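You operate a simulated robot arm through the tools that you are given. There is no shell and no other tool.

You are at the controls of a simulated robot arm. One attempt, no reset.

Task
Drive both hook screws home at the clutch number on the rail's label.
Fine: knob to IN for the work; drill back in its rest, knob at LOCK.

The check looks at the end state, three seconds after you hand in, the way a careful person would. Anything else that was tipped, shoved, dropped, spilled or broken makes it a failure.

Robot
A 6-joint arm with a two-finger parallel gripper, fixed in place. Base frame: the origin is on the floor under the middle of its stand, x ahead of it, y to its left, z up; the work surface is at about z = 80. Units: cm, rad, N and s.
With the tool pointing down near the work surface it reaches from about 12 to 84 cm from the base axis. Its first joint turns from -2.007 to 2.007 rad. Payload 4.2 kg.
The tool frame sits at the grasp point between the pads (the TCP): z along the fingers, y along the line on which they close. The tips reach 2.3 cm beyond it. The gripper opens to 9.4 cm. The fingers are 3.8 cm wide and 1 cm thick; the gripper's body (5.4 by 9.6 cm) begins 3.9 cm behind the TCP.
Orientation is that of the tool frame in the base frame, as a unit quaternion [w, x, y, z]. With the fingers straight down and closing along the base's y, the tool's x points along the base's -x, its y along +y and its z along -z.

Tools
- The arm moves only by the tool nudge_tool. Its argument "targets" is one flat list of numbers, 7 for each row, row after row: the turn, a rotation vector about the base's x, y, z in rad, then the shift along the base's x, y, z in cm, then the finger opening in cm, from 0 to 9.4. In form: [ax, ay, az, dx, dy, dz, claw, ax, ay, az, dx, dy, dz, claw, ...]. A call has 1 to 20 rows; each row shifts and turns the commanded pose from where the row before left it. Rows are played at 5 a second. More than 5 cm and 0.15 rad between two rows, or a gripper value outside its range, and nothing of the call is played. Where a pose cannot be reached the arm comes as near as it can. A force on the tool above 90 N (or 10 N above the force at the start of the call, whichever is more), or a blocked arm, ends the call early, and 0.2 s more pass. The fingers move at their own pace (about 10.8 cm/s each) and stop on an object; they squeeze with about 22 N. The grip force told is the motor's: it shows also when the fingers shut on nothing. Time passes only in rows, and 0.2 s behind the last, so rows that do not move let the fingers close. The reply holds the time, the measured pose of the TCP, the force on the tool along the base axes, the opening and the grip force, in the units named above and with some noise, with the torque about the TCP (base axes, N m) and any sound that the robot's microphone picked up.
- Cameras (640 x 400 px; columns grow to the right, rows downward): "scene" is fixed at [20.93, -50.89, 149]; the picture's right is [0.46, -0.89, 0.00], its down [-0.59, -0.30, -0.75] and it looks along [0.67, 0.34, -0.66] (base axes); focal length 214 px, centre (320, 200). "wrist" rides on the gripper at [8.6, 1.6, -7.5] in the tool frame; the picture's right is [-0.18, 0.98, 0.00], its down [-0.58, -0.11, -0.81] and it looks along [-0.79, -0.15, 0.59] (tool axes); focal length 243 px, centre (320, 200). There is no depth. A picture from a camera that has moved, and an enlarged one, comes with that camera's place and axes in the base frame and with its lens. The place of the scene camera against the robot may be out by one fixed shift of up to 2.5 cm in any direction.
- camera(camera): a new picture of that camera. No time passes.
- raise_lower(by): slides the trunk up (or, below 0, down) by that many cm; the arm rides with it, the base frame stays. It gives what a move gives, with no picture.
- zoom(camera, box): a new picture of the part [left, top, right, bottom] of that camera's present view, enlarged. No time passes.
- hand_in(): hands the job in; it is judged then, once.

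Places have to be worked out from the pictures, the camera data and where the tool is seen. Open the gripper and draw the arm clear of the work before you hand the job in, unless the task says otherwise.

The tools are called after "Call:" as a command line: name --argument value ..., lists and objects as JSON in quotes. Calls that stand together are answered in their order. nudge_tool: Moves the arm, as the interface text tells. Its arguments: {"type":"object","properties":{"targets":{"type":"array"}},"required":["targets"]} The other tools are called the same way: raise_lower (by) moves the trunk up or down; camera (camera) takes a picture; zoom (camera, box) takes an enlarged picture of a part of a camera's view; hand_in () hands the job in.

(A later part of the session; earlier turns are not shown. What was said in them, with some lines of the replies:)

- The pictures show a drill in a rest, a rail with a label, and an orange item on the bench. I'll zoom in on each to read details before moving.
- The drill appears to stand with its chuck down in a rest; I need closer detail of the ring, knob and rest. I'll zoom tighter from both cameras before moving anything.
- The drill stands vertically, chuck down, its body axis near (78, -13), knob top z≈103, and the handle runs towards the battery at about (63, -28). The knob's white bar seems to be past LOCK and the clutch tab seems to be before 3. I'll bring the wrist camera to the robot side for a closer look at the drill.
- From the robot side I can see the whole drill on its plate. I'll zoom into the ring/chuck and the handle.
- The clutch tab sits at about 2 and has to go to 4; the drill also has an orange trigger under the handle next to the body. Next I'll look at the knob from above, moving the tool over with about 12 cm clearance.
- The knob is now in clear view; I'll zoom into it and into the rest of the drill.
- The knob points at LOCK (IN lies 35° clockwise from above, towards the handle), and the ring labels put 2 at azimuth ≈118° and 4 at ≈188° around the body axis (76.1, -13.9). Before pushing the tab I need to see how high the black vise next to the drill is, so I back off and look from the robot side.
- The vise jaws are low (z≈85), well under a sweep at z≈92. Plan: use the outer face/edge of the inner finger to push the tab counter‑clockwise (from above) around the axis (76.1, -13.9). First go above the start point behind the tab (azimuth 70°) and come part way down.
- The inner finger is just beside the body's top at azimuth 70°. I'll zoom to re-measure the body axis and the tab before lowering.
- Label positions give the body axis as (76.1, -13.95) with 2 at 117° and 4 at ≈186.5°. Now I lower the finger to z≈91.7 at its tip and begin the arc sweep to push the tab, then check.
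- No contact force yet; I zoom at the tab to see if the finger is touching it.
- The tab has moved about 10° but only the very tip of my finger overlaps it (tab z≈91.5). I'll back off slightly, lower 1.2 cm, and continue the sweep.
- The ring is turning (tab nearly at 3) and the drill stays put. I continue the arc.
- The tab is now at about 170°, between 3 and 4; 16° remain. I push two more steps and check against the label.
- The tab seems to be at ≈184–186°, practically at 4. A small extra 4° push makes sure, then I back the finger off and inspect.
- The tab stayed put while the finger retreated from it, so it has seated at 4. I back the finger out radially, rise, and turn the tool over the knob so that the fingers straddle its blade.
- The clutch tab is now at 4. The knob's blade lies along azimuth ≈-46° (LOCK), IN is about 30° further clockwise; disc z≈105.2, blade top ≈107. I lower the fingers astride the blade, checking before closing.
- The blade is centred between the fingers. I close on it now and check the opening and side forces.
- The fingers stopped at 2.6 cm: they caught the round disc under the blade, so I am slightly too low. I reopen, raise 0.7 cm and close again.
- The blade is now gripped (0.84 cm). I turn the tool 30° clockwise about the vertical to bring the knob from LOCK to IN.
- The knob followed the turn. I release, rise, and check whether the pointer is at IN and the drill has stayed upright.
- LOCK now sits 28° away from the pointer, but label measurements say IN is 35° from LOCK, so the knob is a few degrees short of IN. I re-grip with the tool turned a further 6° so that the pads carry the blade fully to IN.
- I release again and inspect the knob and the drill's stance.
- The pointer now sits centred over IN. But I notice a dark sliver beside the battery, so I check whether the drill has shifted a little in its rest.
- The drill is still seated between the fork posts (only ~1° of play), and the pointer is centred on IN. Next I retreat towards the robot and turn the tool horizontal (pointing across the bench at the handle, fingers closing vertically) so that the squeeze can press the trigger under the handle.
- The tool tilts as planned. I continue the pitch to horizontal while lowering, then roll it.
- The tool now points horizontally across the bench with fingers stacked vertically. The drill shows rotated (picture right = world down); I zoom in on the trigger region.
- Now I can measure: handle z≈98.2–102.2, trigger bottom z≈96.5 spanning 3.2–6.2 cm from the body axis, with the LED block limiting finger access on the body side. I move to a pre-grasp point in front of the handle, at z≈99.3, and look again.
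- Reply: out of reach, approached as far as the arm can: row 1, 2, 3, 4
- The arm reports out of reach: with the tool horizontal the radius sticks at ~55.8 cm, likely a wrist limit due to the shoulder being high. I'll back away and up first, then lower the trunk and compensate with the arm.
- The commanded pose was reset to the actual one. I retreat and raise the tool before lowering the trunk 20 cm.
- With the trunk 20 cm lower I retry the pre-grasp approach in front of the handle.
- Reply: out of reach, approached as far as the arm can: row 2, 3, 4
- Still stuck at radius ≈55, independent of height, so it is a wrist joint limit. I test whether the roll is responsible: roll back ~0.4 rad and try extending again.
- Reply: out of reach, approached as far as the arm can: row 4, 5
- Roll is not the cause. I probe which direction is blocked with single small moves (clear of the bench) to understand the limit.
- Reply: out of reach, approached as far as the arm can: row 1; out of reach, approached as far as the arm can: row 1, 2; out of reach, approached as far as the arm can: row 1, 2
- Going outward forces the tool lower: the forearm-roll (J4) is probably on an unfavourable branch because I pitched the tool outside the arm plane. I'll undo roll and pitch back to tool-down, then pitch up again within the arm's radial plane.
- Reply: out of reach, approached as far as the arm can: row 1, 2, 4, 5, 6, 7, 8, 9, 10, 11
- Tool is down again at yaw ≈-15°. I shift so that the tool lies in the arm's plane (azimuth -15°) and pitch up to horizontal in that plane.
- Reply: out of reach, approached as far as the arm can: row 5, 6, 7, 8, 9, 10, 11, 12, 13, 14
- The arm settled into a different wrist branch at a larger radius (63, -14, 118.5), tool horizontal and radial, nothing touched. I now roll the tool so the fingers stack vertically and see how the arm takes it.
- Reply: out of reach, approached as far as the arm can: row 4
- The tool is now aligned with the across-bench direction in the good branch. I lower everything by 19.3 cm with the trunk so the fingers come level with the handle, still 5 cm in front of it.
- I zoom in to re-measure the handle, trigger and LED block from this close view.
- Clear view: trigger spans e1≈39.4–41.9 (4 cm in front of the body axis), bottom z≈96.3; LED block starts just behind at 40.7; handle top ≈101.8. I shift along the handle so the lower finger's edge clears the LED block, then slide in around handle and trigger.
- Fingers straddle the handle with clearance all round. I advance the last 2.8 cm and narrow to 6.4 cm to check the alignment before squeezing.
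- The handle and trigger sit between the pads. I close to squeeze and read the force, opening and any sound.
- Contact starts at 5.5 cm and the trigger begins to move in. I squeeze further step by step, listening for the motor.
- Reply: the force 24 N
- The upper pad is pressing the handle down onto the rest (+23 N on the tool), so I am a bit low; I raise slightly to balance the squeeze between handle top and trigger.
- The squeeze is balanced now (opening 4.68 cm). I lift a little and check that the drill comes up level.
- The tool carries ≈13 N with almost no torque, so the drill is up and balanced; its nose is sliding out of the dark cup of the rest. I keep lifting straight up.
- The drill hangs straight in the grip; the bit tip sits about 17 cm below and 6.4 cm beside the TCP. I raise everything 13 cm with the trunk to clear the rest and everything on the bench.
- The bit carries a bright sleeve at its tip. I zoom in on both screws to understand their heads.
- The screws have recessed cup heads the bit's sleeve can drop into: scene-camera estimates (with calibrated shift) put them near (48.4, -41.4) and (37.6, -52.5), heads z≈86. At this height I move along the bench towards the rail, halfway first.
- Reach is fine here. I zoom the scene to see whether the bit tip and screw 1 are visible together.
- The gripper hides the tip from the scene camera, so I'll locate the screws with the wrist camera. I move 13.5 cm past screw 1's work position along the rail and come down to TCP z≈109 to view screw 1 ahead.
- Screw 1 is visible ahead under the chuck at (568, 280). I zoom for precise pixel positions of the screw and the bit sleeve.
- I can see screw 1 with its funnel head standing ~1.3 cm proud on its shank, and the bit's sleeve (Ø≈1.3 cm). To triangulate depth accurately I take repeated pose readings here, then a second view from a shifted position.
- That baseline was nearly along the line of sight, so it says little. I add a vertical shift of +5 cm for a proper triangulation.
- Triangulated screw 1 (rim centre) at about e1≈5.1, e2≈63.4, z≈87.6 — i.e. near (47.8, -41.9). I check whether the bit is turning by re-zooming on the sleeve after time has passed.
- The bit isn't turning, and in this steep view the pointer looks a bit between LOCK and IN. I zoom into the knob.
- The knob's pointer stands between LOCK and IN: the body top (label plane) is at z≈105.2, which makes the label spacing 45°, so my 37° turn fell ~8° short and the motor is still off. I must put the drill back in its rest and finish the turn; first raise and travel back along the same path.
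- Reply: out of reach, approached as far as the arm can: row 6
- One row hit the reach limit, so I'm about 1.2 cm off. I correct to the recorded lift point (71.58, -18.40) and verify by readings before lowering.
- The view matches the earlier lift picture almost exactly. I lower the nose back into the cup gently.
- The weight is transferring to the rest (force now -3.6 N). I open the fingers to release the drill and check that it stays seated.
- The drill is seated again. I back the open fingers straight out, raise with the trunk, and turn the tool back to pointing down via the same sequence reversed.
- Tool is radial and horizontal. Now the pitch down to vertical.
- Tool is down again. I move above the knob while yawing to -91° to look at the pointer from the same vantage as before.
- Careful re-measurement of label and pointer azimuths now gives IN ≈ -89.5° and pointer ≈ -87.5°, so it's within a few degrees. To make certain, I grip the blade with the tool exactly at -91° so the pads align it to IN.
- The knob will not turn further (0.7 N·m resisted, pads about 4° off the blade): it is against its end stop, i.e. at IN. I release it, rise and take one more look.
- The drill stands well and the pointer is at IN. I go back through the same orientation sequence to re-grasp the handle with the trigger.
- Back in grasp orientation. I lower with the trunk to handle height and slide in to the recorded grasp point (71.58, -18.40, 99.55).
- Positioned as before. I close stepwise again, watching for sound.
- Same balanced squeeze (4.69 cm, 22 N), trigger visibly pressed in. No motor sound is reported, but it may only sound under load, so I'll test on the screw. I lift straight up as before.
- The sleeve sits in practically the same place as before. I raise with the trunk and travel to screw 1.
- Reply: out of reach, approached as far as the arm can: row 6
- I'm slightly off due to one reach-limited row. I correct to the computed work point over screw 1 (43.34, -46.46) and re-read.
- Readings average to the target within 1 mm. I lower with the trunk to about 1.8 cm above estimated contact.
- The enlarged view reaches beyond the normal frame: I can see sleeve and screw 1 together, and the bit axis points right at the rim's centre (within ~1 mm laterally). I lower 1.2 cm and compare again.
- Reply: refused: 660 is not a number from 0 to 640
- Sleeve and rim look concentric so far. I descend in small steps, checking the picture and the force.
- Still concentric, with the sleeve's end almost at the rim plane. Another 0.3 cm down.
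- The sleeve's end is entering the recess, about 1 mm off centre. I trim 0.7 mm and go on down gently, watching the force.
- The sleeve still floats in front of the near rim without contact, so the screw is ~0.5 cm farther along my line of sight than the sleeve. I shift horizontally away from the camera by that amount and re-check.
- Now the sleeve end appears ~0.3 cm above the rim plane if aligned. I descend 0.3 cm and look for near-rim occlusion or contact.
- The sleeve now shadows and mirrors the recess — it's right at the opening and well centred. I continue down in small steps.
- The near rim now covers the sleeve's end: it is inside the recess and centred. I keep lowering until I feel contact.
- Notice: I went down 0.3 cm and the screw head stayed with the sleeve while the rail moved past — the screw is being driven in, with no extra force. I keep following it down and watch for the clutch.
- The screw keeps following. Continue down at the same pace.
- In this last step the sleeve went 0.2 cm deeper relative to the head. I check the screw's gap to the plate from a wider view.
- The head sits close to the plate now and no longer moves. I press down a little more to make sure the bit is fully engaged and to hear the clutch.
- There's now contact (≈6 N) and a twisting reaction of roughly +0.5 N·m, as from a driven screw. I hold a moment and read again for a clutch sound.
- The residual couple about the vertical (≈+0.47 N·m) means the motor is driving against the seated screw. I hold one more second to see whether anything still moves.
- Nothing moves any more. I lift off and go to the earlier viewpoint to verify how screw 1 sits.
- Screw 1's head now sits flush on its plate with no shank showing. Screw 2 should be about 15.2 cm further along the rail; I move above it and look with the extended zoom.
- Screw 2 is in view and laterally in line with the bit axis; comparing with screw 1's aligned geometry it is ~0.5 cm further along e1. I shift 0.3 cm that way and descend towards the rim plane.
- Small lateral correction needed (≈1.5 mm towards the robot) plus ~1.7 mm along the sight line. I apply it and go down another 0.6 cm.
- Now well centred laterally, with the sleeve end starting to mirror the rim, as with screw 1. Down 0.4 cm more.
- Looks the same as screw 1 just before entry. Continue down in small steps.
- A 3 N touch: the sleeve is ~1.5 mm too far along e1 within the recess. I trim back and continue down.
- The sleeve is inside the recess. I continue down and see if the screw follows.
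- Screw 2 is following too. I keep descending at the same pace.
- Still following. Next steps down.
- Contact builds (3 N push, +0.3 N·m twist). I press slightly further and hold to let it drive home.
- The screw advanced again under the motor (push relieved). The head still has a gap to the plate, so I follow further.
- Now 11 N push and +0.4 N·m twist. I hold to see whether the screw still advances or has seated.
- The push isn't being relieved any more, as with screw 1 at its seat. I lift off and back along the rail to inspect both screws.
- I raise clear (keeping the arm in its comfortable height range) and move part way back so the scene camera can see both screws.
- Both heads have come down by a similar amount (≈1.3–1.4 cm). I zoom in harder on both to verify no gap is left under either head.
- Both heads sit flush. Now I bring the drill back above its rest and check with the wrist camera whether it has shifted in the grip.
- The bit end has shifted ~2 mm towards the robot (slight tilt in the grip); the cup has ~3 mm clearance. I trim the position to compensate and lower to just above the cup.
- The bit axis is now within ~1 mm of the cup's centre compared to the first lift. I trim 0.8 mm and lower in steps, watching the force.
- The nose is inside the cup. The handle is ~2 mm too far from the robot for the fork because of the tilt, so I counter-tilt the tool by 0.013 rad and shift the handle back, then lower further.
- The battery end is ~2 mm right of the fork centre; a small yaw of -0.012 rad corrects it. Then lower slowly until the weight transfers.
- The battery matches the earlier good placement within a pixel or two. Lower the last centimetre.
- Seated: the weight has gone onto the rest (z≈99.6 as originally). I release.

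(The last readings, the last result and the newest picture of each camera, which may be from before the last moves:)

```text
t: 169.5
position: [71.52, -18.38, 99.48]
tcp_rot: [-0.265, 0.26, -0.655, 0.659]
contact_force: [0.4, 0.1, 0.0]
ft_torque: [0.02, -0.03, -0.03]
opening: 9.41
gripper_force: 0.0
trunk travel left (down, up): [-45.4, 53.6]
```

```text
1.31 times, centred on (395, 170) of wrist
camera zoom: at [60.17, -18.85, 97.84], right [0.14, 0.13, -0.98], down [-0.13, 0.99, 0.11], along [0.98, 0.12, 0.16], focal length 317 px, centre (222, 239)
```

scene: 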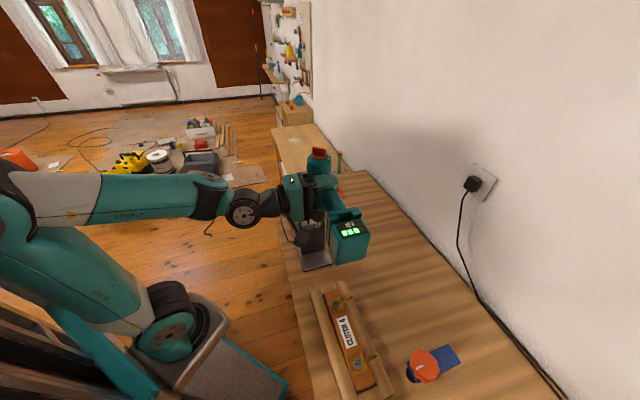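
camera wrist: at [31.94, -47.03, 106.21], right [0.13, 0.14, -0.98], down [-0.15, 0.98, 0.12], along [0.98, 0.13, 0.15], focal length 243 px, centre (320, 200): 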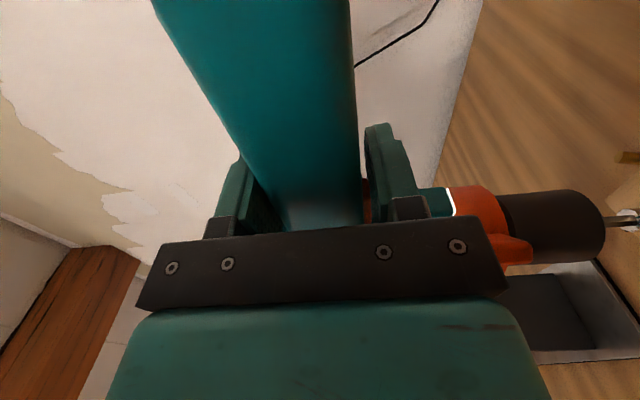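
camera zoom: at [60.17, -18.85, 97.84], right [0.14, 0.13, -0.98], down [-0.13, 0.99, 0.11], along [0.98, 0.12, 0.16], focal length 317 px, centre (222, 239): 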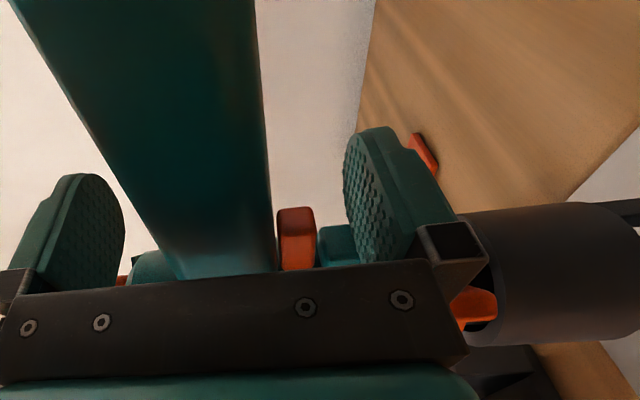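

The drill stands properly in its rest. I back out, undo the small tilt, rise, and turn the tool back to pointing down for setting the knob to LOCK.

Call:
nudge_tool --targets '[0, 0, 0, -2.1, 2.16, 0, 9.4, 0, 0, 0, -2.1, 2.16, 0, 9.4, 0.0093, 0.009, 0.012, -2.1, 2.16, 0, 9.4, 0, 0, 0, 0, 0, 3.65, 9.4, 0, 0, 0, 0, 0, 3.65, 9.4]'

Call:
raise_lower --by 12.8

Call:
nudge_tool --targets '[0, 0, 0.136, 0, 0, 0, 9.4, 0, 0, 0.136, 0, 0, 0, 9.4, 0, 0, 0.136, 0, 0, 0, 9.4, 0, 0, 0.136, 0, 0, 0, 9.4, 0.1266, -0.0333, 0, 0, 0, 0, 9.4, 0.1266, -0.0333, 0, 0, 0, 0, 9.4, 0.1266, -0.0333, 0, 0, 0, 0, 9.4, 0.1266, -0.0333, 0, 0, 0, 0, 9.4, 0.1266, -0.0333, 0, 0, 0, 0, 9.4, 0.1266, -0.0333, 0, 0, 0, 0, 9.4, 0.1266, -0.0333, 0, 0, 0, 0, 9.4, 0.1266, -0.0333, 0, 0, 0, 0, 9.4, 0.1266, -0.0333, 0, 0, 0, 0, 9.4, 0.1266, -0.0333, 0, 0, 0, 0, 9.4, 0.1266, -0.0333, 0, 0, 0, 0, 9.4, 0.1266, -0.0333, 0, 0, 0, 0, 9.4]'

Call:
nudge_tool --targets '[0.0334, 0.1266, 0, 0, 0, 0, 9.4, 0.0334, 0.1266, 0, 0, 0, 0, 9.4, 0.0334, 0.1266, 0, 0, 0, 0, 9.4, 0.0334, 0.1266, 0, 0, 0, 0, 9.4, 0.0334, 0.1266, 0, 0, 0, 0, 9.4, 0.0334, 0.1266, 0, 0, 0, 0, 9.4, 0.0334, 0.1266, 0, 0, 0, 0, 9.4, 0.0334, 0.1266, 0, 0, 0, 0, 9.4, 0.0334, 0.1266, 0, 0, 0, 0, 9.4, 0.0334, 0.1266, 0, 0, 0, 0, 9.4, 0.0334, 0.1266, 0, 0, 0, 0, 9.4, 0.0334, 0.1266, 0, 0, 0, 0, 9.4]'

Call:
camera --camera "scene"

```text
t: 170.7
position: [65.13, -11.95, 106.9]
tcp_rot: [0.265, -0.266, 0.658, -0.653]
contact_force: [1.1, -0.5, -0.1]
ft_torque: [-0.01, -0.04, -0.01]
opening: 9.42
gripper_force: 0.1
trunk travel left (down, up): [-45.4, 53.6]
```

```text
t: 172.3
position: [64.97, -12.0, 119.67]
tcp_rot: [0.266, -0.266, 0.657, -0.653]
contact_force: [0.0, 0.3, 0.2]
ft_torque: [-0.01, -0.02, 0.0]
opening: 9.41
gripper_force: 0.1
trunk travel left (down, up): [-58.2, 40.8]
```

```text
t: 175.7
position: [65.01, -12.07, 119.76]
tcp_rot: [0.702, 0.09, 0.701, -0.088]
contact_force: [0.1, 0.1, 0.8]
ft_torque: [0.02, 0.0, -0.02]
opening: 9.38
gripper_force: 0.0
trunk travel left (down, up): [-58.2, 40.8]
```

```text
t: 178.3
position: [65.01, -11.95, 119.72]
tcp_rot: [0.0, 0.13, 0.992, 0.004]
contact_force: [0.6, 0.3, -0.2]
ft_torque: [-0.01, 0.01, -0.03]
opening: 9.4
gripper_force: 0.1
trunk travel left (down, up): [-58.2, 40.8]
```

```text
taken
```

scene: 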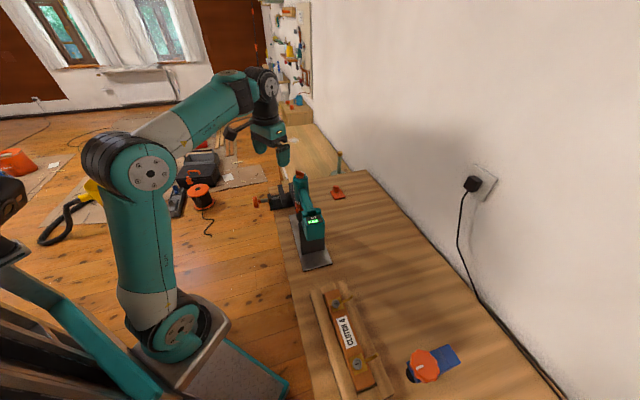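

Tool is down. I move above the knob with yaw ≈-89° (the blade's current direction) and look.

Call:
nudge_tool --targets '[0, 0, -0.1293, 1.11, -0.2, 0, 9.4, 0, 0, -0.1293, 1.11, -0.2, 0, 9.4, 0, 0, -0.1293, 1.11, -0.2, 0, 9.4, 0, 0, -0.1293, 1.11, -0.2, 0, 9.4, 0, 0, -0.1293, 1.11, -0.2, 0, 9.4, 0, 0, -0.1293, 1.11, -0.2, 0, 9.4, 0, 0, -0.1293, 1.11, -0.2, 0, 9.4, 0, 0, -0.1293, 1.11, -0.2, 0, 9.4, 0, 0, -0.1293, 1.11, -0.2, -1.6, 9.4, 0, 0, -0.1293, 1.11, -0.2, -1.6, 9.4, 0, 0, 0, 0, 0, 0, 9.4]'

Call:
zoom --camera "wrist" --box '[260, 30, 380, 140]'

```text
t: 180.7
position: [76.05, -14.1, 116.52]
tcp_rot: [0.003, 0.701, 0.713, 0.003]
contact_force: [-0.3, -0.1, 0.0]
ft_torque: [0.0, 0.01, 0.03]
opening: 9.42
gripper_force: 0.0
trunk travel left (down, up): [-58.2, 40.8]
```

```text
3.64 times, centred on (320, 85) of wrist
camera zoom: at [77.59, -5.35, 124.03], right [0.99, -0.17, 0.01], down [-0.11, -0.58, 0.81], along [-0.13, -0.8, -0.59], focal length 882 px, centre (320, 618)
```

zoom: 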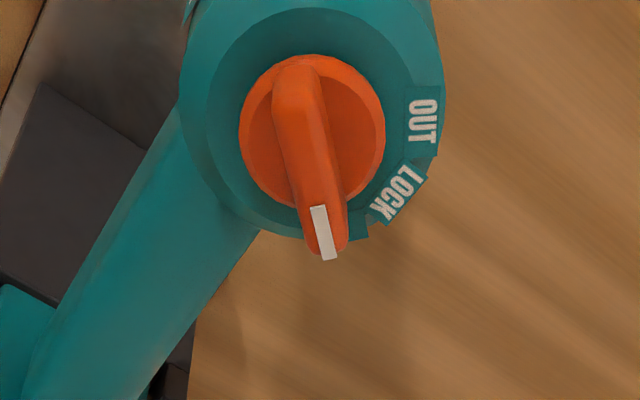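

The pointer is at IN as left. I lower astride the blade and grip it.

Call:
nudge_tool --targets '[0, 0, 0, 0, 0.1, -3.9, 6.0, 0, 0, 0, 0, 0, -3.85, 4.0, 0, 0, 0, 0, 0, 0, 4.0, 0, 0, 0, 0, 0, 0, 2.0, 0, 0, 0, 0, 0, 0, 0.5, 0, 0, 0, 0, 0, 0, 0.5]'

Call:
zoom --camera "wrist" --box '[240, 60, 420, 230]'

```text
t: 182.1
position: [76.18, -13.92, 108.81]
tcp_rot: [0.003, 0.701, 0.713, 0.002]
contact_force: [-2.3, -2.0, -0.4]
ft_torque: [0.09, 0.18, 0.7]
opening: 0.87
gripper_force: 22.4
trunk travel left (down, up): [-58.2, 40.8]
```

```text
2.35 times, centred on (330, 145) of wrist
camera zoom: at [77.62, -5.16, 116.27], right [0.99, -0.17, 0.01], down [-0.1, -0.58, 0.81], along [-0.13, -0.8, -0.59], focal length 571 px, centre (296, 329)
```

zoom: 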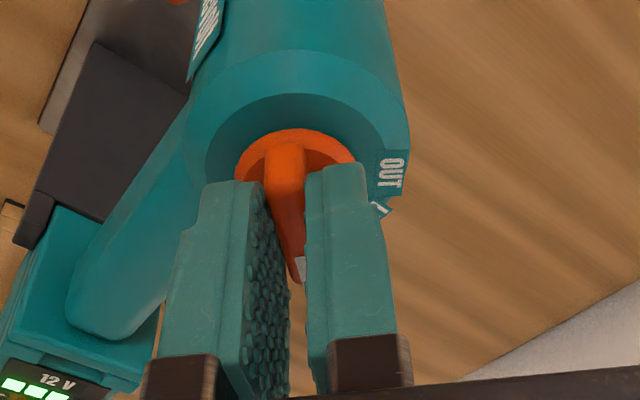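

The blade is gripped (0.87 cm). I turn the tool 44° counter-clockwise to bring the knob to LOCK.

Call:
nudge_tool --targets '[0, 0, 0.11, 0, 0, 0, 0.5, 0, 0, 0.11, 0, 0, 0, 0.5, 0, 0, 0.11, 0, 0, 0, 0.5, 0, 0, 0.11, 0, 0, 0, 0.5, 0, 0, 0.11, 0, 0, 0, 0.5, 0, 0, 0.11, 0, 0, 0, 0.5, 0, 0, 0.108, 0, 0, 0, 0.5, 0, 0, 0, 0, 0, 0, 0.5]'

Call:
zoom --camera "wrist" --box '[240, 60, 420, 230]'

Call:
zoom --camera "scene" --box '[270, 160, 350, 280]'

```text
t: 183.9
position: [76.3, -13.92, 108.83]
tcp_rot: [0.002, 0.383, 0.924, 0.003]
contact_force: [-5.5, -0.6, -0.9]
ft_torque: [0.46, 0.62, -0.07]
opening: 0.88
gripper_force: 22.0
trunk travel left (down, up): [-58.2, 40.8]
```

```text
2.35 times, centred on (330, 145) of wrist
camera zoom: at [71.22, -6.6, 116.29], right [0.82, 0.57, 0.01], down [0.33, -0.49, 0.81], along [0.46, -0.66, -0.59], focal length 571 px, centre (296, 329)
```

zoom: 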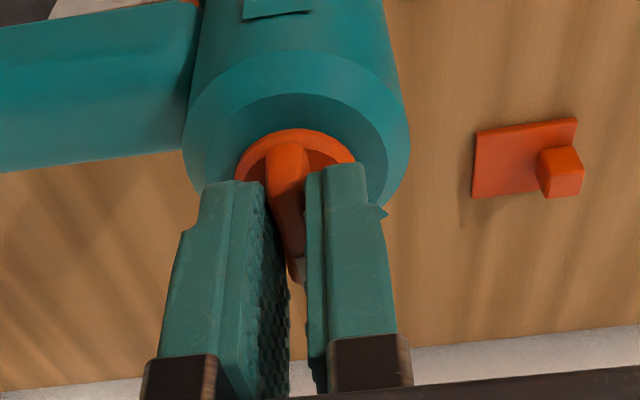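

```text
3.33 times, centred on (310, 220) of scene
camera zoom: at [20.93, -50.89, 149.0], right [0.46, -0.89, 0.0], down [-0.59, -0.3, -0.75], along [0.67, 0.34, -0.66], focal length 715 px, centre (353, 133)
```

zoom: 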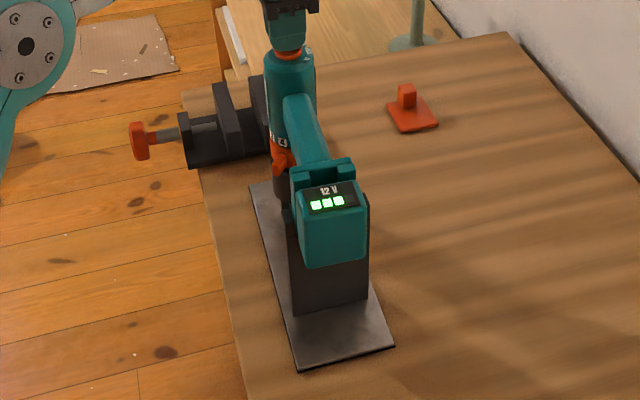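

The view matches the initial LOCK grip. I release, rise and verify the pointer against the labels.

Call:
nudge_tool --targets '[0, 0, 0, 0, 0, 0, 3.0, 0, 0, 0, 0, 0, 0, 5.0, 0, 0, 0, 0, 0, 3.5, 9.4, 0, 0, 0, 0, 0, 1.9, 9.4, 0, 0, 0, 0, 0, 0, 9.4]'

Call:
zoom --camera "wrist" --box '[270, 40, 370, 140]'

Call:
zoom --camera "scene" --box '[280, 165, 335, 205]'

```text
t: 185.1
position: [76.22, -14.0, 114.21]
tcp_rot: [0.002, 0.384, 0.924, 0.003]
contact_force: [-0.7, -0.8, -0.2]
ft_torque: [-0.01, -0.05, 0.01]
opening: 9.38
gripper_force: 0.2
trunk travel left (down, up): [-58.2, 40.8]
```

```text
4.00 times, centred on (320, 90) of wrist
camera zoom: at [71.34, -6.7, 121.69], right [0.83, 0.56, 0.01], down [0.33, -0.49, 0.81], along [0.46, -0.66, -0.59], focal length 970 px, centre (320, 640)
```

zoom: 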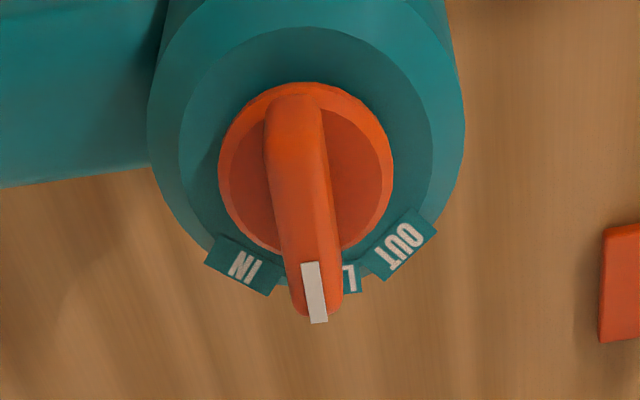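

```text
10.00 times, centred on (308, 185) of scene
camera zoom: at [20.93, -50.89, 149.0], right [0.46, -0.89, 0.0], down [-0.59, -0.3, -0.75], along [0.67, 0.34, -0.66], focal length 2145 px, centre (445, 350)
```

zoom: 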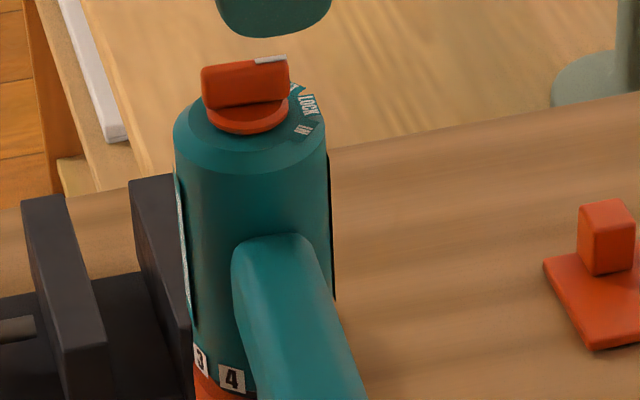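

The pointer is back at LOCK, matching the starting picture, and the drill stands in its rest. Before finishing, I use the free wrist camera to inspect both screws from the robot side at a flatter angle.

Call:
nudge_tool --targets '[0, 0, 0, -3.98, -0.2, 1, 9.4, 0, 0, 0, -3.98, -0.2, 0, 9.4, 0, 0, 0, -3.98, -0.2, 0, 9.4, 0, 0, 0, -3.98, -0.2, 0, 9.4, 0, 0, 0, -3.98, -0.2, 0, 9.4, 0, 0, 0, -2.9, -3.2, -2.5, 9.4, 0, 0, 0, -2.9, -3.2, -2.5, 9.4, 0, 0, 0, -2.9, -3.2, -2.5, 9.4, 0, 0, 0, -2.9, -3.2, -2.5, 9.4, 0, 0, 0, -2.9, -3.2, -2.5, 9.4, 0, 0, 0, -2.9, -3.2, -2.5, 9.4, 0, 0, 0, -2.9, -3.2, -2.5, 9.4]'

Call:
camera --camera "wrist"

Call:
camera --camera "scene"

```text
t: 187.7
position: [40.45, -39.51, 118.59]
tcp_rot: [0.001, 0.382, 0.924, 0.003]
contact_force: [0.0, 0.5, 0.4]
ft_torque: [0.0, 0.02, -0.02]
opening: 9.39
gripper_force: 0.1
out of reach, approached as far as the arm can: row 3, 4, 5, 6, 7, 8, 9, 10, 11, 12
trunk travel left (down, up): [-58.2, 40.8]
```

```text
taken
camera wrist: at [35.44, -32.37, 126.05], right [0.83, 0.56, 0.01], down [0.33, -0.49, 0.81], along [0.46, -0.66, -0.59], focal length 243 px, centre (320, 200)
```

wrist: 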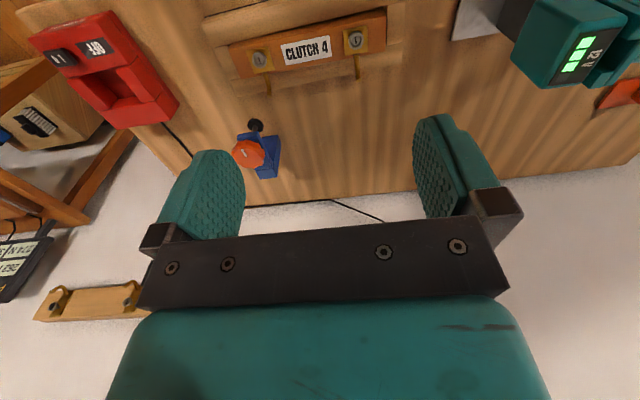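

```text
taken
```

scene: 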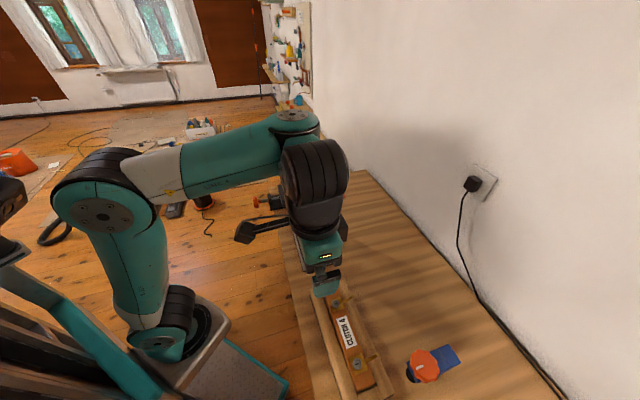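

The arm's reach is limited with the trunk low, but nothing was touched and both screws are visible. I zoom in on each.

Call:
zoom --camera "wrist" --box '[230, 30, 300, 100]'

Call:
zoom --camera "wrist" --box '[325, 15, 395, 85]'

Call:
zoom --camera "wrist" --box '[210, 0, 410, 120]'

```text
5.71 times, centred on (265, 65) of wrist
camera zoom: at [35.44, -32.37, 126.05], right [0.83, 0.56, 0.01], down [0.33, -0.49, 0.81], along [0.46, -0.66, -0.59], focal length 1386 px, centre (634, 971)
```

zoom: 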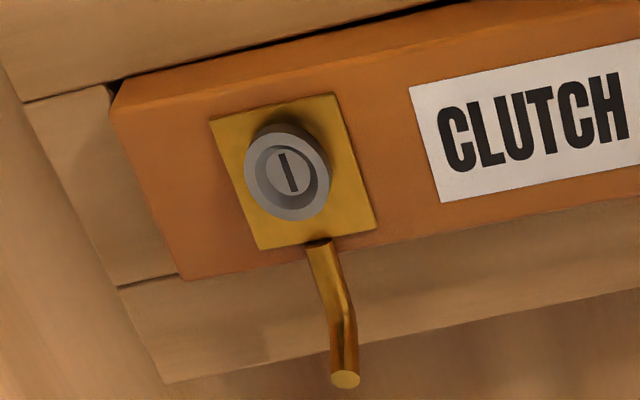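

```text
5.71 times, centred on (360, 50) of wrist
camera zoom: at [35.44, -32.37, 126.05], right [0.83, 0.56, 0.01], down [0.33, -0.49, 0.81], along [0.46, -0.66, -0.59], focal length 1386 px, centre (91, 1057)
```

zoom: 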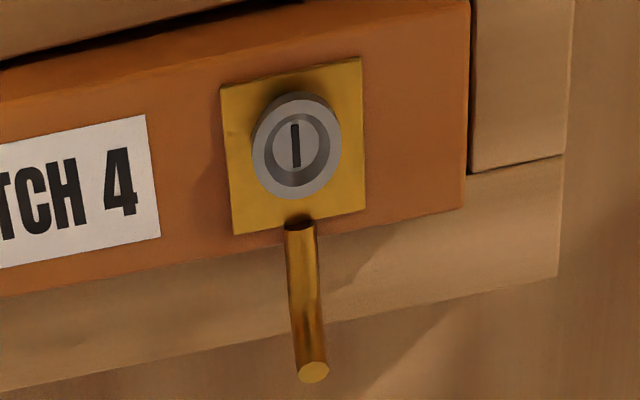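

```text
3.20 times, centred on (310, 60) of wrist
camera zoom: at [35.44, -32.37, 126.05], right [0.83, 0.56, 0.01], down [0.33, -0.49, 0.81], along [0.46, -0.66, -0.59], focal length 776 px, centre (352, 648)
```

zoom: 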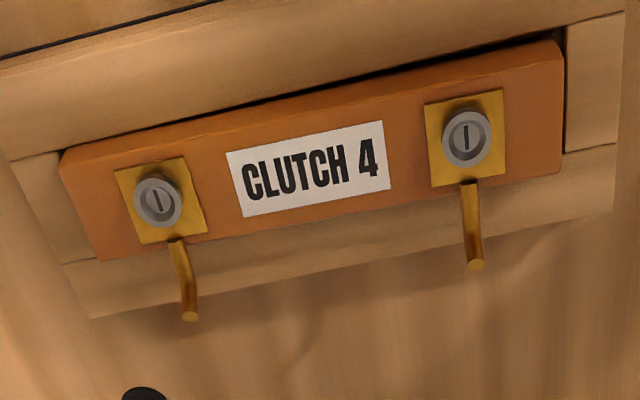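

Screw 2's head seems to throw a slightly larger shadow on its plate than screw 1's. I enlarge both further.

Call:
zoom --camera "wrist" --box '[250, 48, 275, 73]'

Call:
zoom --camera "wrist" --box '[343, 27, 368, 52]'

```text
16.00 times, centred on (262, 60) of wrist
camera zoom: at [35.44, -32.37, 126.05], right [0.83, 0.56, 0.01], down [0.33, -0.49, 0.81], along [0.46, -0.66, -0.59], focal length 3882 px, centre (1240, 2432)
```

zoom: 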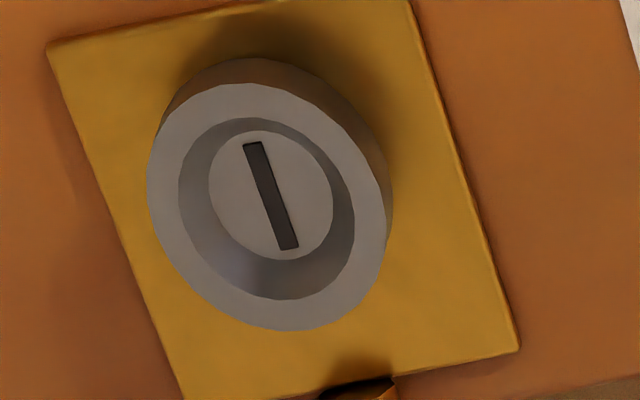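

```text
16.00 times, centred on (356, 40) of wrist
camera zoom: at [35.44, -32.37, 126.05], right [0.83, 0.56, 0.01], down [0.33, -0.49, 0.81], along [0.46, -0.66, -0.59], focal length 3882 px, centre (-248, 2768)
```

zoom: 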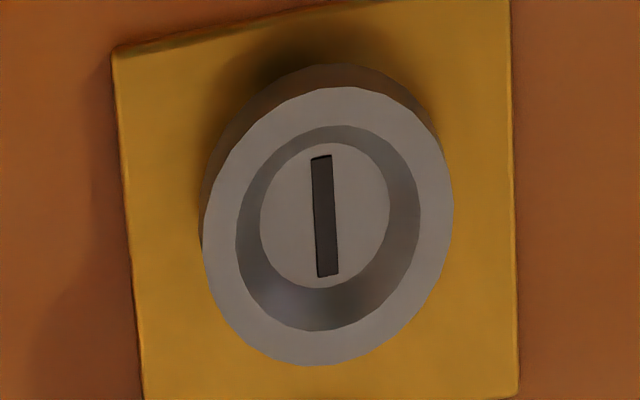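

Both heads look alike and flush, the offsets of rim versus plate agree within measurement error. I move the arm up and clear, then take final comparison pictures.

Call:
nudge_tool --targets '[0, 0, 0, 0, 0, 4, 9.4, 0, 0, 0, 0, 0, 4, 9.4, 0, 0, 0, -1, 2, 3, 9.4, 0, 0, 0, -2, 4, 2, 9.4, 0, 0, 0, -2, 4, 0, 9.4, 0, 0, 0, -2, 4, 0, 9.4, 0, 0, 0, 0, 4, 0, 9.4]'

Call:
camera --camera "scene"

Call:
zoom --camera "scene" --box '[290, 270, 410, 400]'

Call:
zoom --camera "scene" --box '[240, 150, 380, 280]'

```text
t: 188.7
position: [38.18, -35.79, 129.79]
tcp_rot: [0.013, 0.382, 0.924, -0.006]
contact_force: [8.3, -12.4, -22.0]
ft_torque: [-0.73, -0.35, -0.08]
opening: 9.41
gripper_force: 0.1
out of reach, approached as far as the arm can: row 1
trunk travel left (down, up): [-58.2, 40.8]
stopped in row 5: the force on the tool passed its limit at 136 N (the readings are from after the stop); the commanded pose is now the measured one
```

```text
taken
```

scene: 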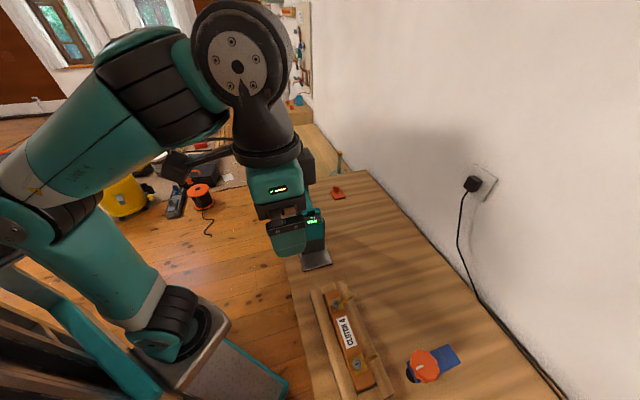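

```text
3.08 times, centred on (350, 335) of scene
camera zoom: at [20.93, -50.89, 149.0], right [0.46, -0.89, 0.0], down [-0.59, -0.3, -0.75], along [0.67, 0.34, -0.66], focal length 660 px, centre (228, -215)
```

zoom: 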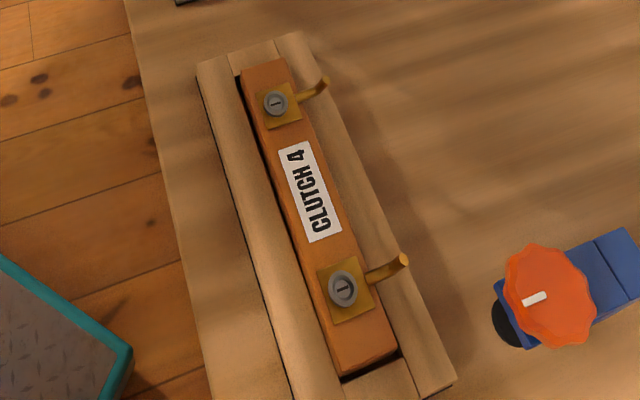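

```text
3.08 times, centred on (310, 215) of scene
camera zoom: at [20.93, -50.89, 149.0], right [0.46, -0.89, 0.0], down [-0.59, -0.3, -0.75], along [0.67, 0.34, -0.66], focal length 660 px, centre (351, 154)
```

zoom: 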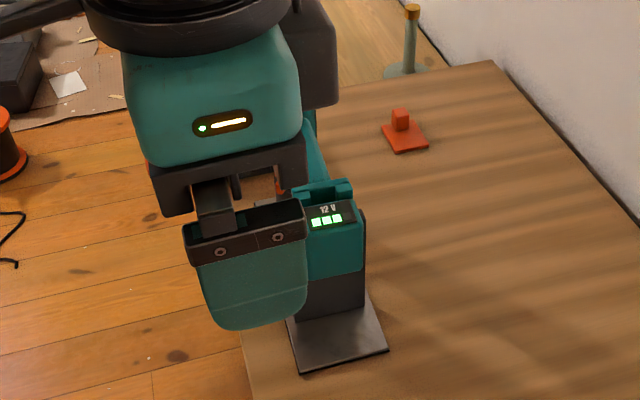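

The move was stopped by a force spike. I read the state again to see whether anything is in contact.

Call:
nudge_tool --targets '[0, 0, 0, 0, 0, 0, 9.4]'

Call:
camera --camera "wrist"

Call:
zoom --camera "scene" --box '[0, 0, 400, 300]'

```text
t: 189.1
position: [37.98, -35.58, 129.9]
tcp_rot: [0.015, 0.382, 0.924, -0.007]
contact_force: [12.1, -16.0, -35.0]
ft_torque: [-1.48, -0.59, -0.2]
opening: 9.4
gripper_force: 0.1
trunk travel left (down, up): [-58.2, 40.8]
```

```text
taken
camera wrist: at [33.05, -28.16, 137.1], right [0.82, 0.57, 0.0], down [0.32, -0.47, 0.82], along [0.47, -0.68, -0.57], focal length 243 px, centre (320, 200)
```

wrist: 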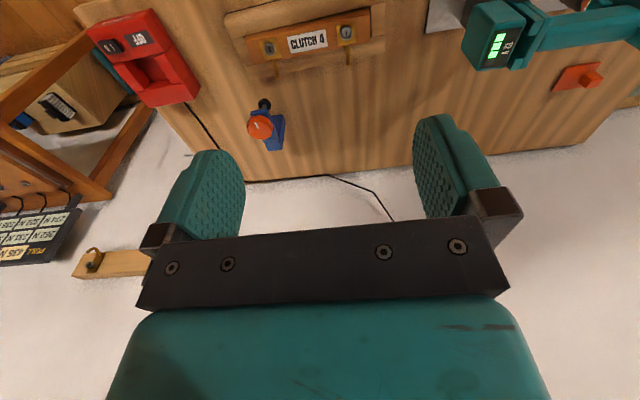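

```text
1.33 times, centred on (200, 150) of scene
camera zoom: at [20.93, -50.89, 149.0], right [0.46, -0.89, 0.0], down [-0.59, -0.3, -0.75], along [0.67, 0.34, -0.66], focal length 286 px, centre (480, 267)
```

zoom: 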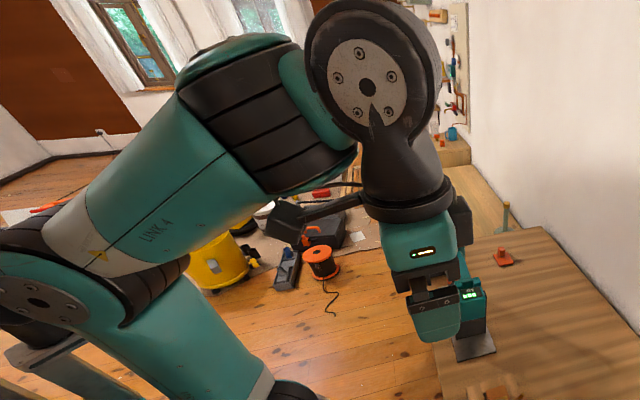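

The wrist camera is touching the arm's own forearm because the arm is folded tightly (nothing else is in contact). I back out the way I came: outward and down a little.

Call:
nudge_tool --targets '[0, 0, 0, 1.5, -1.5, -2, 9.4, 0, 0, 0, 1.5, -1.5, -2, 9.4, 0, 0, 0, 0, 0, 0, 9.4]'

Call:
camera --camera "scene"

```text
t: 189.9
position: [40.99, -38.64, 126.02]
tcp_rot: [0.013, 0.382, 0.924, -0.006]
contact_force: [-0.1, -0.5, -1.2]
ft_torque: [0.02, -0.03, -0.01]
opening: 9.41
gripper_force: 0.0
trunk travel left (down, up): [-58.2, 40.8]
```

```text
taken
```

scene: 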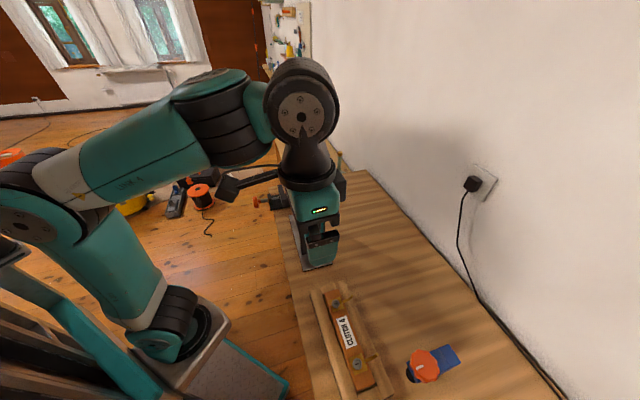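

Contact is gone. I raise the trunk back to its starting height, which lifts the arm well clear of the bench.

Call:
raise_lower --by 26.8

Call:
nudge_tool --targets '[0, 0, 0, 3.4, 3.2, -2, 9.4, 0, 0, 0, 3.4, 3.2, -2, 9.4, 0, 0, 0, 3.4, 3.2, -2, 9.4, 0, 0, 0, 3.4, 3.2, -2, 9.4]'

Call:
camera --camera "scene"

Call:
zoom --camera "scene" --box '[240, 150, 380, 280]'

Call:
zoom --camera "scene" --box '[290, 270, 410, 400]'

```text
t: 192.6
position: [41.08, -38.72, 152.75]
tcp_rot: [0.012, 0.382, 0.924, -0.006]
contact_force: [0.5, 0.1, -0.1]
ft_torque: [-0.03, -0.02, -0.02]
opening: 9.37
gripper_force: 0.1
trunk travel left (down, up): [-85.0, 14.0]
```

```text
refused: row 1 steps farther than a row can; nothing moved
```

```text
taken
```

scene: 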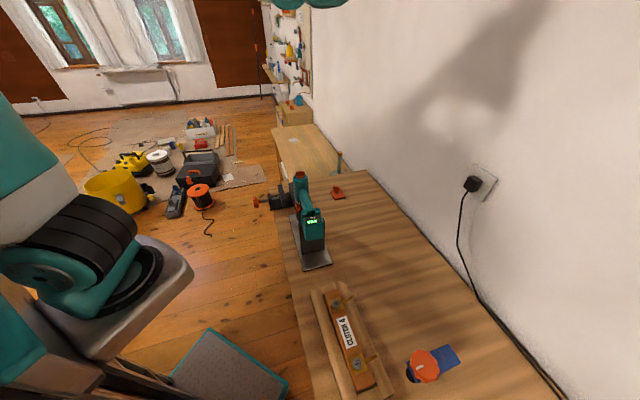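

```text
3.08 times, centred on (310, 215) of scene
camera zoom: at [20.93, -50.89, 149.0], right [0.46, -0.89, 0.0], down [-0.59, -0.3, -0.75], along [0.67, 0.34, -0.66], focal length 660 px, centre (351, 154)
```

zoom: 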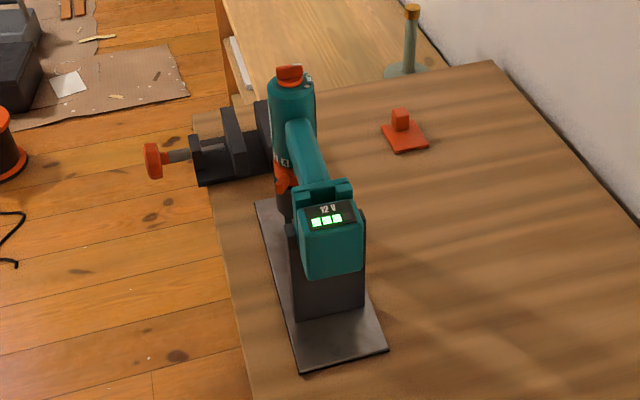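

```text
3.08 times, centred on (350, 335) of scene
camera zoom: at [20.93, -50.89, 149.0], right [0.46, -0.89, 0.0], down [-0.59, -0.3, -0.75], along [0.67, 0.34, -0.66], focal length 660 px, centre (228, -215)
```

zoom: 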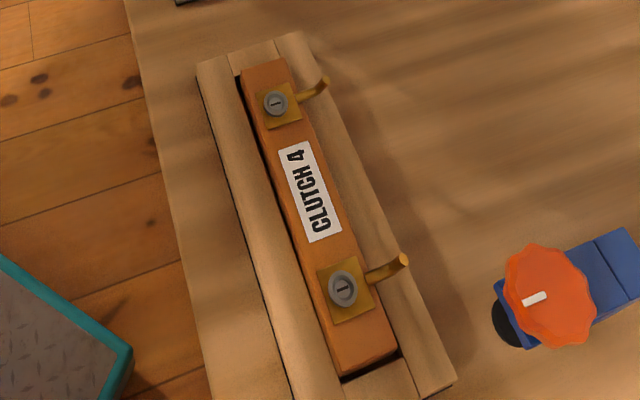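

The arm is high and clear; drill, rail and everything else look undisturbed. As a last check I bring the wrist camera lower on the robot side (well in front of the rail) to look under the screw heads at a flat angle.

Call:
nudge_tool --targets '[0, 0, 0, -0.5, 0.1, -4.8, 9.4, 0, 0, 0, -0.5, 0.1, -4.8, 9.4, 0, 0, 0, -0.5, 0.1, -4.8, 9.4, 0, 0, 0, -0.5, 0.1, -4.8, 9.4, 0, 0, 0, -0.5, 0.1, -4.8, 9.4, 0, 0, 0, -0.5, 0.1, -4.8, 9.4, 0, 0, 0, -0.5, 0.1, -4.8, 9.4, 0, 0, 0, -0.5, 0.1, -4.8, 9.4, 0, 0, 0, -0.5, 0.1, -4.8, 9.4, 0, 0, 0, -0.5, 0.1, -4.8, 9.4]'

Call:
camera --camera "wrist"

```text
t: 194.8
position: [35.71, -37.63, 104.87]
tcp_rot: [0.013, 0.382, 0.924, -0.006]
contact_force: [-1.3, 0.4, -0.7]
ft_torque: [-0.02, -0.02, 0.02]
opening: 9.4
gripper_force: 0.1
trunk travel left (down, up): [-85.0, 14.0]
```

```text
taken
camera wrist: at [30.79, -30.13, 112.08], right [0.82, 0.57, 0.0], down [0.32, -0.47, 0.82], along [0.47, -0.68, -0.57], focal length 243 px, centre (320, 200)
```

wrist: 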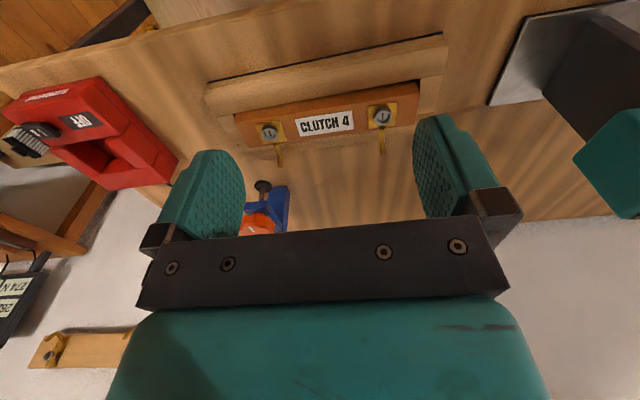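

Good view. Two more steps down, then zoom on the heads.

Call:
nudge_tool --targets '[0, 0, 0, -0.5, 0.5, -4.5, 9.4, 0, 0, 0, -0.5, 0.5, -4.5, 9.4, 0, 0, 0, 0, 0, 0, 9.4]'

Call:
camera --camera "wrist"

Call:
zoom --camera "wrist" --box '[235, 130, 295, 190]'

Call:
zoom --camera "wrist" --box '[350, 110, 410, 170]'

```text
t: 195.6
position: [34.7, -36.49, 95.53]
tcp_rot: [0.013, 0.382, 0.924, -0.006]
contact_force: [0.2, 0.2, 0.5]
ft_torque: [-0.05, 0.0, 0.0]
opening: 9.39
gripper_force: 0.1
trunk travel left (down, up): [-85.0, 14.0]
```

```text
taken
camera wrist: at [29.74, -29.07, 102.88], right [0.82, 0.57, 0.0], down [0.32, -0.47, 0.82], along [0.47, -0.68, -0.57], focal length 243 px, centre (320, 200)
```

wrist: 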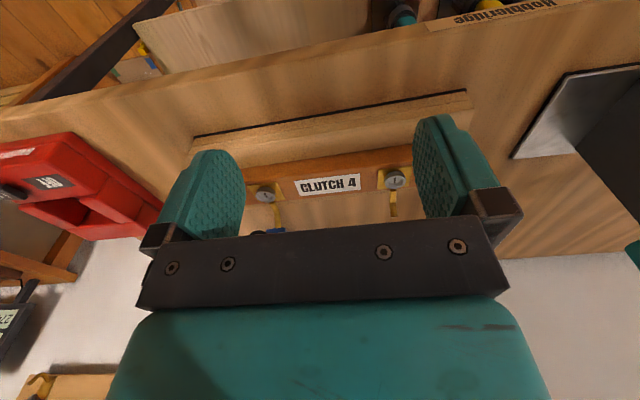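

```text
6.67 times, centred on (265, 160) of wrist
camera zoom: at [29.74, -29.07, 102.88], right [0.82, 0.57, 0.0], down [0.32, -0.47, 0.82], along [0.47, -0.68, -0.57], focal length 1618 px, centre (687, 467)
```

zoom: 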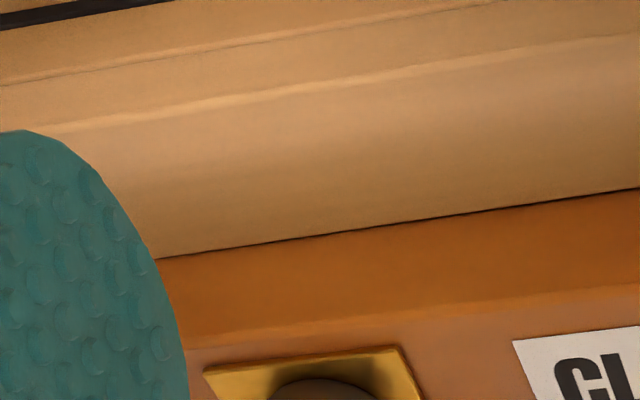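

```text
6.67 times, centred on (380, 140) of wrist
camera zoom: at [29.74, -29.07, 102.88], right [0.82, 0.57, 0.0], down [0.32, -0.47, 0.82], along [0.47, -0.68, -0.57], focal length 1618 px, centre (-80, 600)
```

zoom: 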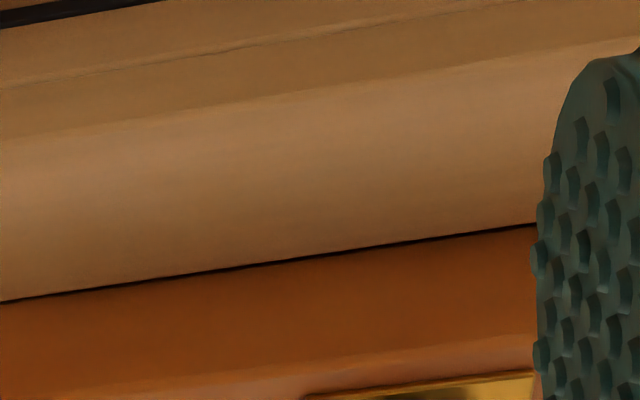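

Call:
zoom --camera "wrist" --box '[245, 175, 295, 215]'

Call:
zoom --camera "wrist" --box '[370, 158, 420, 198]'

```text
10.00 times, centred on (270, 195) of wrist
camera zoom: at [29.74, -29.07, 102.88], right [0.82, 0.57, 0.0], down [0.32, -0.47, 0.82], along [0.47, -0.68, -0.57], focal length 2426 px, centre (820, 250)
```

zoom: 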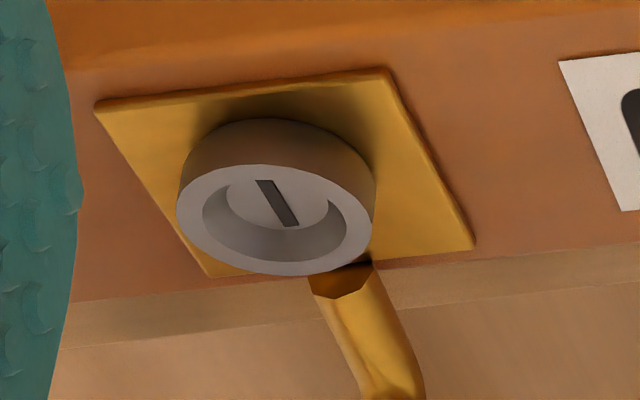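

```text
10.00 times, centred on (395, 178) of wrist
camera zoom: at [29.74, -29.07, 102.88], right [0.82, 0.57, 0.0], down [0.32, -0.47, 0.82], along [0.47, -0.68, -0.57], focal length 2426 px, centre (-430, 420)
```

zoom: 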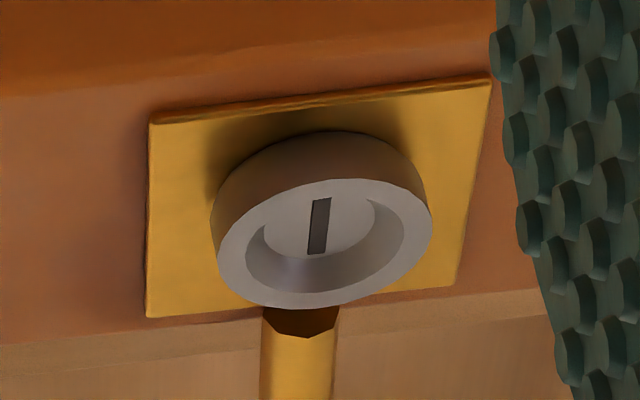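

Both heads sit flat on their plates with identical height — both home. I raise the arm straight up and clear, and take a last look at the drill.

Call:
nudge_tool --targets '[0, 0, 0, 0.5, -0.5, 4.5, 9.4, 0, 0, 0, 0.5, -0.5, 4.5, 9.4, 0, 0, 0, 0.5, -0.1, 4.8, 9.4, 0, 0, 0, 0.5, -0.1, 4.8, 9.4, 0, 0, 0, 0.5, -0.1, 4.8, 9.4, 0, 0, 0, 0.5, -0.1, 4.8, 9.4, 0, 0, 0, 0.5, -0.1, 4.8, 9.4, 0, 0, 0, 0.5, -0.1, 4.8, 9.4, 0, 0, 0, 0.5, -0.1, 4.8, 9.4, 0, 0, 0, 0.5, -0.1, 4.8, 9.4, 0, 0, 0, 0.5, -0.1, 4.8, 9.4]'

Call:
zoom --camera "scene" --box '[280, 165, 335, 205]'

Call:
zoom --camera "scene" --box '[285, 195, 345, 275]'

Call:
camera --camera "scene"

```text
t: 198.0
position: [40.4, -38.88, 147.41]
tcp_rot: [0.011, 0.382, 0.924, -0.008]
contact_force: [-1.0, 0.3, -0.1]
ft_torque: [0.0, 0.02, 0.0]
opening: 9.4
gripper_force: 0.1
out of reach, approached as far as the arm can: row 11
trunk travel left (down, up): [-85.0, 14.0]
```

```text
10.00 times, centred on (308, 185) of scene
camera zoom: at [20.93, -50.89, 149.0], right [0.46, -0.89, 0.0], down [-0.59, -0.3, -0.75], along [0.67, 0.34, -0.66], focal length 2145 px, centre (445, 350)
```

zoom: 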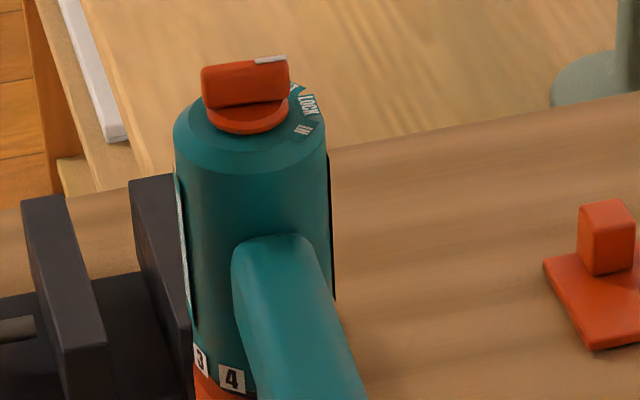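

```text
5.00 times, centred on (315, 235) of scene
camera zoom: at [20.93, -50.89, 149.0], right [0.46, -0.89, 0.0], down [-0.59, -0.3, -0.75], along [0.67, 0.34, -0.66], focal length 1072 px, centre (345, 25)
```

zoom: 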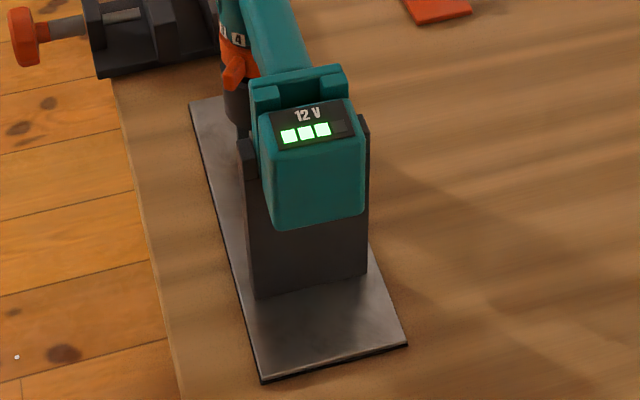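

```text
taken
```

scene: 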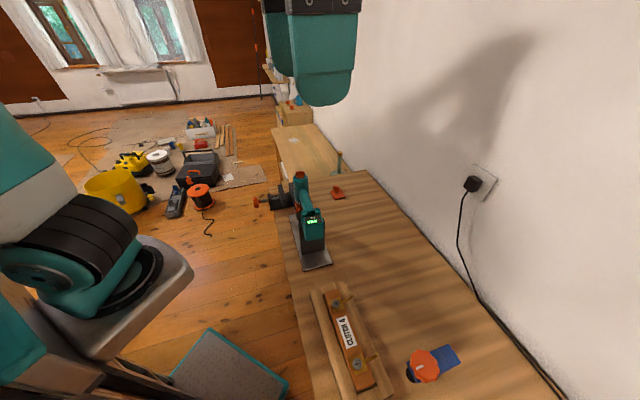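

Knob is at LOCK as in the starting picture, the clutch tab is at 4, the drill sits in its rest, both screws are flush, the gripper is open and the arm is clear. I hand in the job.

Call:
hand_in

```text
The job is handed in.
```

Both hook screws are driven home at clutch 4. The drill is back in its rest with the knob at LOCK, and I have handed the job in.

- **Screws:** close-up views show both heads sitting flat on their plates at the same height. No clutch sound was ever reported. I judged each one seated because it stopped advancing and the drill showed a steady twist of about 0.4–0.5 N·m.
- **Drill:** it sits between the fork posts, turned about 1° from where it started, within the rest's play.
- **Rail:** driving the screws turned it about 1° (1–2 mm at the ends) inside its cradle. I left it there.
- **Extra trip:** partway through I thought the knob had fallen short of IN, so I put the drill back to check. The knob turned out to be against its end stop at IN, and I carried on.
- **Force stop:** while I was drawing the arm back after the work, the wrist camera pressed against the arm's own forearm and a move stopped at 136 N. Nothing on the bench was touched, and I backed out at once.

The gripper is open and the arm is well above the bench. Nothing else looks disturbed in the last scene picture.
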